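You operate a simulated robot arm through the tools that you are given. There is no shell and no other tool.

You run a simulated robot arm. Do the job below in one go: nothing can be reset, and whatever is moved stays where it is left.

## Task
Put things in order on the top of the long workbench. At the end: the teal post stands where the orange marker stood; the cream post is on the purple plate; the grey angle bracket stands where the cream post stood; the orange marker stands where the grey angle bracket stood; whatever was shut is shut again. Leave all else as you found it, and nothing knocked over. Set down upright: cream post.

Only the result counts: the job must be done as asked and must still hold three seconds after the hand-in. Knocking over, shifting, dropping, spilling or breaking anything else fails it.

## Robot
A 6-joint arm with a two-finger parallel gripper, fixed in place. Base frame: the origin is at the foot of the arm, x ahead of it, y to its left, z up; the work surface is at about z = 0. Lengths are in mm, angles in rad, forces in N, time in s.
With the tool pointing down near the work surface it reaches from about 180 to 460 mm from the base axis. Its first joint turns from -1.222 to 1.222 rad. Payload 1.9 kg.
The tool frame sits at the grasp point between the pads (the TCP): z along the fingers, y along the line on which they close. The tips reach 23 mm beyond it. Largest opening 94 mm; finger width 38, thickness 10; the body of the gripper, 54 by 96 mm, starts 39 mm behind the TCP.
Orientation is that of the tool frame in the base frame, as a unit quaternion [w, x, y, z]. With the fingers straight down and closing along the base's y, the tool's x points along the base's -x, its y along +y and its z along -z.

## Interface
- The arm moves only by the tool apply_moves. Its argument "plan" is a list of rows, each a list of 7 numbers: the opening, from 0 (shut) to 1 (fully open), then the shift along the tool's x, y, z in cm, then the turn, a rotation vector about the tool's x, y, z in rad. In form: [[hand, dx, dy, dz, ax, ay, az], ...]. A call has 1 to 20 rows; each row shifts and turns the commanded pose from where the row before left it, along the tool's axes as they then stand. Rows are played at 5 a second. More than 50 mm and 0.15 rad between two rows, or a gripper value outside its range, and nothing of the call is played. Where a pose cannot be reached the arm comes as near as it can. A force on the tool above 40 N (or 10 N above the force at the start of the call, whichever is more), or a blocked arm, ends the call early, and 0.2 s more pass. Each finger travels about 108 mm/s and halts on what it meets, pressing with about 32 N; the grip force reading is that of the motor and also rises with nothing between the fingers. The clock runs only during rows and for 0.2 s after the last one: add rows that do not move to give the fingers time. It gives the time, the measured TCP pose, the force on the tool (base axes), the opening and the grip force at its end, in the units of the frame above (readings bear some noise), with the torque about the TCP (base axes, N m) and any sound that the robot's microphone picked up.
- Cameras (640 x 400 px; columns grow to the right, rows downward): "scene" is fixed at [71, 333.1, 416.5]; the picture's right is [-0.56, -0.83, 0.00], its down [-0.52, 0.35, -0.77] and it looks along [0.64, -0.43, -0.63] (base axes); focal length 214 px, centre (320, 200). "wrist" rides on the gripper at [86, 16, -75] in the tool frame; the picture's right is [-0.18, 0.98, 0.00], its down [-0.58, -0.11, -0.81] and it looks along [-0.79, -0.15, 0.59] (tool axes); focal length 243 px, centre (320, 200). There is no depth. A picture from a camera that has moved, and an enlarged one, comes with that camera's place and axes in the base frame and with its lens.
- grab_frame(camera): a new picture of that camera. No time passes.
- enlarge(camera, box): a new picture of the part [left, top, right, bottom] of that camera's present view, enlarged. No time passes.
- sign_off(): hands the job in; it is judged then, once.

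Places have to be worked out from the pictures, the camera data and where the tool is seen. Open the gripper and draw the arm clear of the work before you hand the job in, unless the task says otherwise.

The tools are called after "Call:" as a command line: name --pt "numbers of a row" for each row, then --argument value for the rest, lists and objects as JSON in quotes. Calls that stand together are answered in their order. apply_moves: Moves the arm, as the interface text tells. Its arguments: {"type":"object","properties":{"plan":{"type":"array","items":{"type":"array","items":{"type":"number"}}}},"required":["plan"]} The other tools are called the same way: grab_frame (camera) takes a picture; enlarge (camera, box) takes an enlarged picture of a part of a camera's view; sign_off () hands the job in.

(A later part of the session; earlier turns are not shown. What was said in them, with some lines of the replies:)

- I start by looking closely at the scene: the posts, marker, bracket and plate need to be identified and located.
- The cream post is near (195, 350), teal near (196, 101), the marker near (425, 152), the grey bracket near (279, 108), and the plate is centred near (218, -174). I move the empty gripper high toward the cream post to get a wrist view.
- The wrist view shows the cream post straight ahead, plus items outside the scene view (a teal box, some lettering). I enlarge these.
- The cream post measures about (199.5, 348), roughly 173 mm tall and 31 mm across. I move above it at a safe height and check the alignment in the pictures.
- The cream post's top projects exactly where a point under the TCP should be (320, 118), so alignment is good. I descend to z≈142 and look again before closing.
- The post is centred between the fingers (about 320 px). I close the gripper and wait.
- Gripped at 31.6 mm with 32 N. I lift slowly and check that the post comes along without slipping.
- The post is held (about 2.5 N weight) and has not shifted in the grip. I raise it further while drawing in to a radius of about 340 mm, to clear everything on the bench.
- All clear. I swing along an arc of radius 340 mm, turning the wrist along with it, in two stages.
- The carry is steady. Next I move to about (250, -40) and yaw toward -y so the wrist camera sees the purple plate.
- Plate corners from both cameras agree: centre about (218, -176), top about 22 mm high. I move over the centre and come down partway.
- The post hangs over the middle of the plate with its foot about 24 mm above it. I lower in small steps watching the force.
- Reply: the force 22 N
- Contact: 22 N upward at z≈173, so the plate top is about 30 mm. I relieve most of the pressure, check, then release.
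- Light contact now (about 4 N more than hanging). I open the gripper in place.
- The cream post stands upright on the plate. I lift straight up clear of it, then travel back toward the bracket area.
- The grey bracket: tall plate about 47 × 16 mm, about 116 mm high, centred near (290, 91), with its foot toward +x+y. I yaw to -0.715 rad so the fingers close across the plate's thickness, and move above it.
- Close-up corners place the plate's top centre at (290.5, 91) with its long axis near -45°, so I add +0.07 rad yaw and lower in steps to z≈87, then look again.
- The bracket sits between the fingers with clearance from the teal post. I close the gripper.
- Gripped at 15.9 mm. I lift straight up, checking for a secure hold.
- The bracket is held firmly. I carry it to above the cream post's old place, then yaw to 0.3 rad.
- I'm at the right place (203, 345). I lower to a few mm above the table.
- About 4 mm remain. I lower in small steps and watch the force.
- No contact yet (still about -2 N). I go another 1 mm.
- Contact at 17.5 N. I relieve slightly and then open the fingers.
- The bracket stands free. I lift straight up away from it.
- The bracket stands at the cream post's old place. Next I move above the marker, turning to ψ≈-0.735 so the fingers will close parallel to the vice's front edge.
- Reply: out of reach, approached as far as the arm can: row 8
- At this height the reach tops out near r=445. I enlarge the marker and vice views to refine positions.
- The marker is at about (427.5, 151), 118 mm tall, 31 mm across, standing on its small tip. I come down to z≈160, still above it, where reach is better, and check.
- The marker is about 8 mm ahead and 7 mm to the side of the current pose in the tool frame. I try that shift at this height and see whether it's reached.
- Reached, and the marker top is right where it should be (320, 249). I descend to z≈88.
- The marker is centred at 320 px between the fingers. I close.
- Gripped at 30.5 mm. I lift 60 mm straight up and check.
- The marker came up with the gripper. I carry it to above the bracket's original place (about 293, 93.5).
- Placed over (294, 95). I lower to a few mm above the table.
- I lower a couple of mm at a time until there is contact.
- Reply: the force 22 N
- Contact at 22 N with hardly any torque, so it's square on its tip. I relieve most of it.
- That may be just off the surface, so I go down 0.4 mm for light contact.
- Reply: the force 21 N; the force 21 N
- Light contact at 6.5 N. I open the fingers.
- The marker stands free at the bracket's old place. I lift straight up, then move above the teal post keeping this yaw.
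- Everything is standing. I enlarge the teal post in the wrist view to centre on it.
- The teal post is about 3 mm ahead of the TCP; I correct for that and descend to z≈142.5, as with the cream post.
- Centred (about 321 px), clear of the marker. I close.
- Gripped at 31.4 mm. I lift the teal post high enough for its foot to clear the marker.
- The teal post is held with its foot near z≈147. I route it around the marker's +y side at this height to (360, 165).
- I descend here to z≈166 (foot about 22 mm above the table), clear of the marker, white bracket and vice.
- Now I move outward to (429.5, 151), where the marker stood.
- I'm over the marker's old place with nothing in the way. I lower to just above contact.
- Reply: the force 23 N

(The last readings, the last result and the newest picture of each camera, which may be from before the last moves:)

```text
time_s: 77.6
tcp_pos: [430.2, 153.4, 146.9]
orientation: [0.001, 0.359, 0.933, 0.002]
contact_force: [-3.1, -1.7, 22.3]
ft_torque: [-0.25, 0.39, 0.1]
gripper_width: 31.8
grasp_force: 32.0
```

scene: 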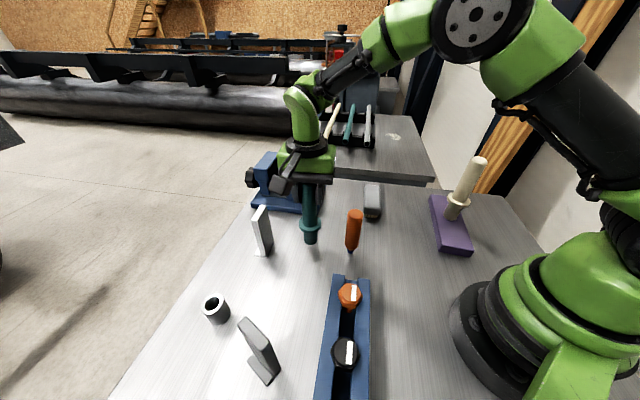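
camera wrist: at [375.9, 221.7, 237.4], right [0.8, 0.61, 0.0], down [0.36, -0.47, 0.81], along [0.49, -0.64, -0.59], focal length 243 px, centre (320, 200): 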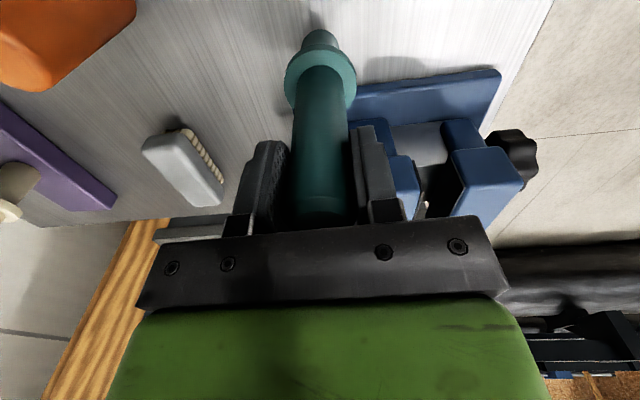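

Contact at 22 N. I back off a little for a light touch.

Call:
apply_moves --pt "0 0 0 -0.06 0 0 0" --pt "0 0 0 0 0 0 0" --pt "0 0 0 0 0 0 0"

Call:
enlarge --camera "scene" --box '[255, 150, 345, 240]'

```text
time_s: 78.4
tcp_pos: [430.5, 152.4, 146.9]
orientation: [0.001, 0.359, 0.933, 0.002]
contact_force: [2.6, -1.7, 21.1]
ft_torque: [-0.36, -0.3, 0.12]
gripper_width: 31.7
grasp_force: 31.5
```

```text
4.44 times, centred on (300, 195) of scene
camera zoom: at [70.9, 333.0, 416.6], right [-0.56, -0.83, 0.0], down [-0.52, 0.35, -0.77], along [0.64, -0.43, -0.63], focal length 953 px, centre (409, 222)
```

zoom: 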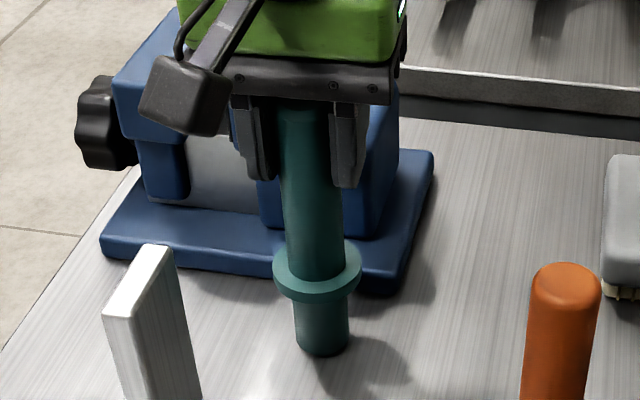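

Call:
apply_moves --pt "0 0 0 -0.06 0 0 0" --pt "0 0 0 0 0 0 0" --pt "0 0 0 0 0 0 0"

```text
time_s: 79.2
tcp_pos: [430.2, 152.0, 145.4]
orientation: [0.0, 0.359, 0.933, 0.001]
contact_force: [5.2, -0.9, 10.5]
ft_torque: [-0.34, -0.58, 0.04]
gripper_width: 31.6
grasp_force: 31.8
```

Call:
apply_moves --pt "0 0 0 -0.05 0 0 0" --pt "0 0 0 0 0 0 0" --pt "0 0 0 0 0 0 0"

Call:
grab_frame --camera "wrist"

```text
time_s: 80.0
tcp_pos: [429.1, 153.0, 146.5]
orientation: [-0.001, 0.359, 0.933, 0.0]
contact_force: [-0.5, -0.7, 0.1]
ft_torque: [-0.07, -0.14, 0.03]
gripper_width: 31.7
grasp_force: 32.1
```

```text
taken
camera wrist: at [376.3, 221.7, 220.3], right [0.8, 0.61, 0.0], down [0.36, -0.47, 0.81], along [0.49, -0.64, -0.59], focal length 243 px, centre (320, 200)
```

wrist: 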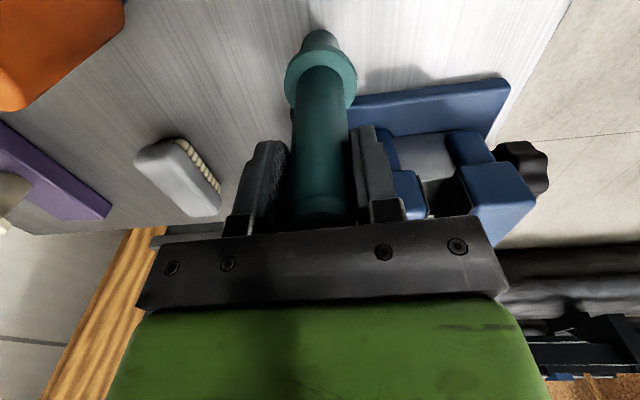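

Light contact now (weight mostly carried by the table). I open the fingers.

Call:
apply_moves --pt "0.4 0 0 0 0 0 0" --pt "0.4 0 0 0 0 0 0" --pt "0.7 0 0 0 0 0 0" --pt "0.7 0 0 0 0 0 0"

Call:
grab_frame --camera "wrist"

Call:
enlarge --camera "scene" --box '[235, 130, 365, 270]'

```text
time_s: 81.0
tcp_pos: [429.3, 152.3, 147.3]
orientation: [0.0, 0.359, 0.933, 0.001]
contact_force: [-0.5, 0.2, 0.0]
ft_torque: [0.04, -0.01, 0.01]
gripper_width: 65.6
grasp_force: 0.0
```

```text
taken
camera wrist: at [376.5, 221.6, 220.9], right [0.8, 0.61, 0.0], down [0.36, -0.47, 0.81], along [0.49, -0.64, -0.59], focal length 243 px, centre (320, 200)
```

wrist: 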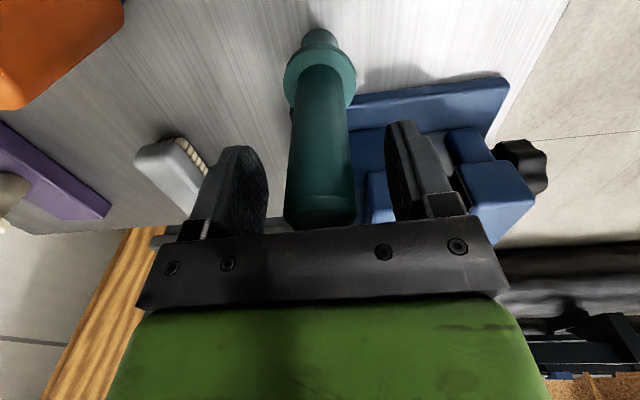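

```text
2.86 times, centred on (300, 200) of scene
camera zoom: at [71.0, 333.1, 416.5], right [-0.56, -0.83, 0.0], down [-0.52, 0.35, -0.77], along [0.64, -0.43, -0.63], focal length 613 px, centre (377, 200)
```

zoom: 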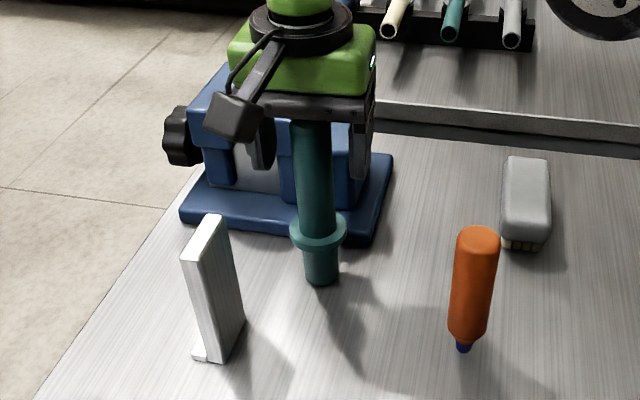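

The teal post stands free. I open fully and rise, easing slightly along the finger plane so the arm stays within reach.

Call:
apply_moves --pt "1 0 0 0 0 0 0" --pt "1 0 0 0 0 0 0" --pt "1 0.1 0 -1.0 0 0 0" --pt "1 0.2 0 -1.0 0 0 0" --pt "1 0.3 0 -1.0 0 0 0" --pt "1 0.4 0 -1.0 0 0 0" --pt "1 0.4 0 -1.0 0 0 0" --pt "1 0.4 0 -1.5 0 0 0" --pt "1 0.4 0 -1.5 0 0 0" --pt "1 0 0 0 0 0 0"

Call:
grab_frame --camera "wrist"

Call:
grab_frame --camera "scene"

```text
time_s: 83.2
tcp_pos: [414.8, 166.4, 228.7]
orientation: [0.001, 0.36, 0.933, 0.002]
contact_force: [-0.2, -0.2, -0.2]
ft_torque: [0.0, 0.02, 0.0]
gripper_width: 93.9
grasp_force: 0.0
```

```text
taken
camera wrist: at [360.5, 235.9, 301.8], right [0.8, 0.61, 0.0], down [0.36, -0.47, 0.81], along [0.49, -0.64, -0.59], focal length 243 px, centre (320, 200)
```

wrist: 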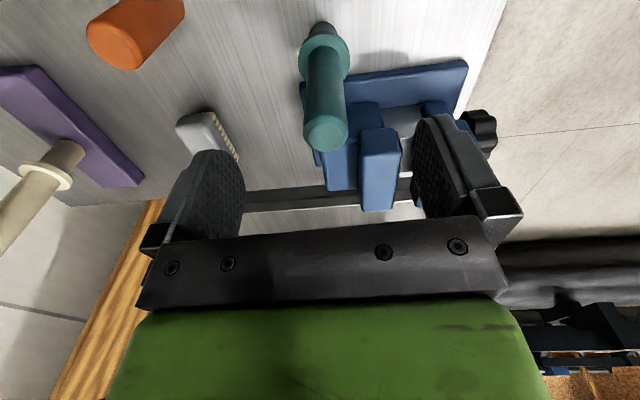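

```text
taken
```

scene: 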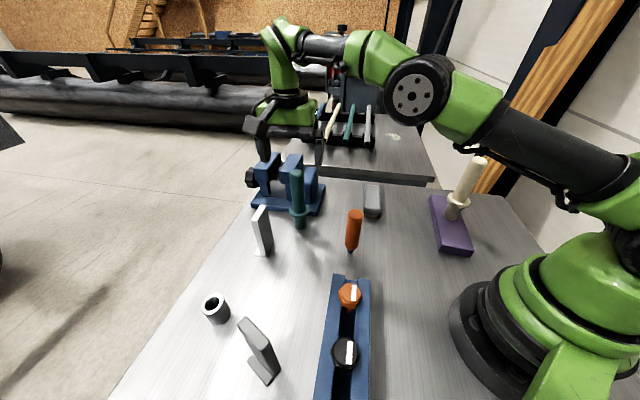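

All items stand where asked. I draw the arm back and up, clear of everything.

Call:
apply_moves --pt "1 2.73 -2.0 -1.0 0 0 0" --pt "1 2.73 -2.0 -1.8 0 0 0" --pt "1 2.73 -2.0 -2.0 0 0 0" --pt "1 2.73 -2.0 -2.0 0 0 0" --pt "1 0 0 0 0 0 0" --pt "1 0 0 0 0 0 0" --pt "1 0 0 0 0 0 0" --pt "1 0 0 0 0 0 0" --pt "1 0 0 0 0 0 0"

Call:
grab_frame --camera "scene"

Call:
grab_frame --camera "wrist"

Call:
enlarge --camera "scene" --box '[200, 280, 360, 400]'

Call:
enlarge --camera "scene" --box '[235, 140, 485, 290]'

```text
time_s: 85.2
tcp_pos: [280.9, 179.5, 294.0]
orientation: [0.0, 0.359, 0.933, 0.001]
contact_force: [0.4, -0.1, -0.1]
ft_torque: [0.03, 0.0, -0.02]
gripper_width: 94.0
grasp_force: 0.0
```

```text
taken
```

scene: 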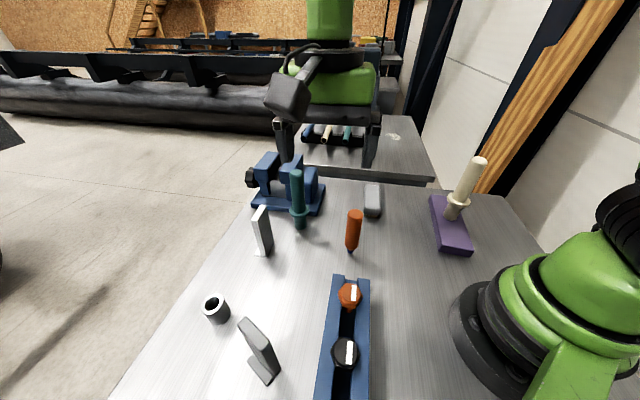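

```text
taken
camera wrist: at [227.1, 249.6, 367.3], right [0.8, 0.61, 0.0], down [0.36, -0.47, 0.81], along [0.49, -0.64, -0.59], focal length 243 px, centre (320, 200)
```

wrist: 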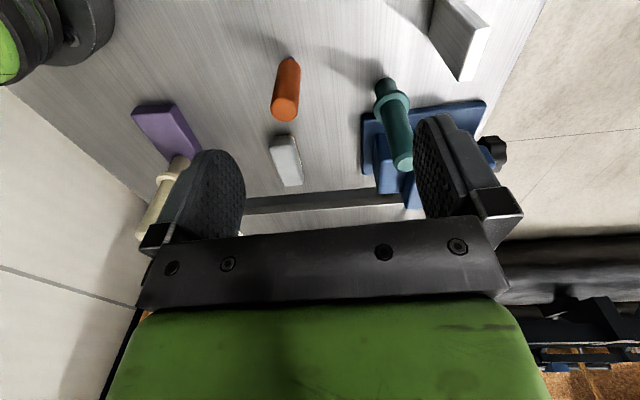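

```text
3.33 times, centred on (280, 340) of scene
camera zoom: at [71.0, 333.1, 416.5], right [-0.56, -0.83, 0.0], down [-0.52, 0.35, -0.77], along [0.64, -0.43, -0.63], focal length 715 px, centre (453, -267)
```

zoom: 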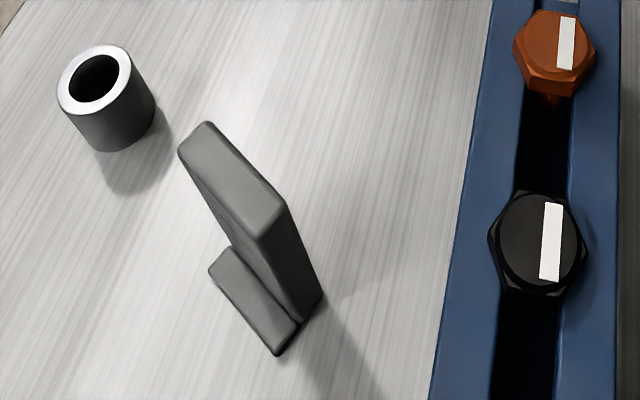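

```text
2.56 times, centred on (360, 215) of scene
camera zoom: at [71.0, 333.1, 416.5], right [-0.56, -0.83, 0.0], down [-0.52, 0.35, -0.77], along [0.64, -0.43, -0.63], focal length 549 px, centre (218, 162)
```

zoom: 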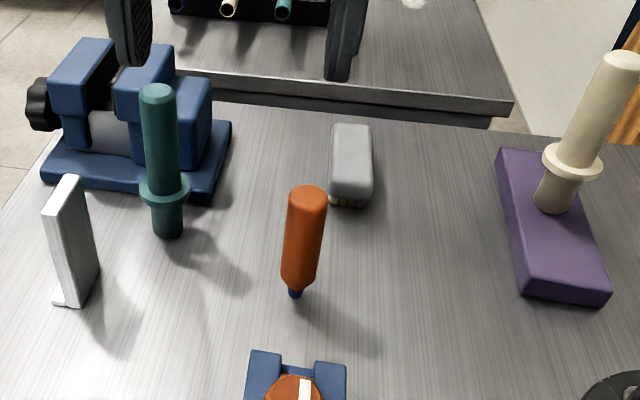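

The final pictures show the cream post upright on the purple plate and the grey bracket where the cream post stood. The marker stands where the bracket was, and the teal post where the marker was. I opened nothing, everything else is unmoved, and the gripper is open and clear, so I hand in.

Call:
sign_off

```text
The job is handed in.
```

The bench is in order and I've handed the job in. The tool confirmed the hand-in but gave no verdict. In the last pictures everything was upright.

| Item | Where it stands now | Position (x, y in mm) |
|---|---|---|
| Cream post | Upright on the purple plate, near its centre | about (218, -175) |
| Grey angle bracket | Where the cream post stood | about (199, 353), roughly 4 mm off |
| Orange marker | Where the grey bracket stood | about (294, 95), within about 5 mm of the bracket's centre |
| Teal post | Where the orange marker stood | about (429, 152), within a couple of mm |

- **Which bracket:** there are two angle brackets of the same shape on the bench. I took the duller one near (290, 91) as the grey one and left the brighter, white-looking one near the vice alone.
- **Anything shut:** I saw nothing that had to be opened for the job and opened nothing, so there was nothing to shut again.
- **Everything else:** the vice, rail and knobs, tube and remaining items look unmoved. The gripper is open and drawn clear.
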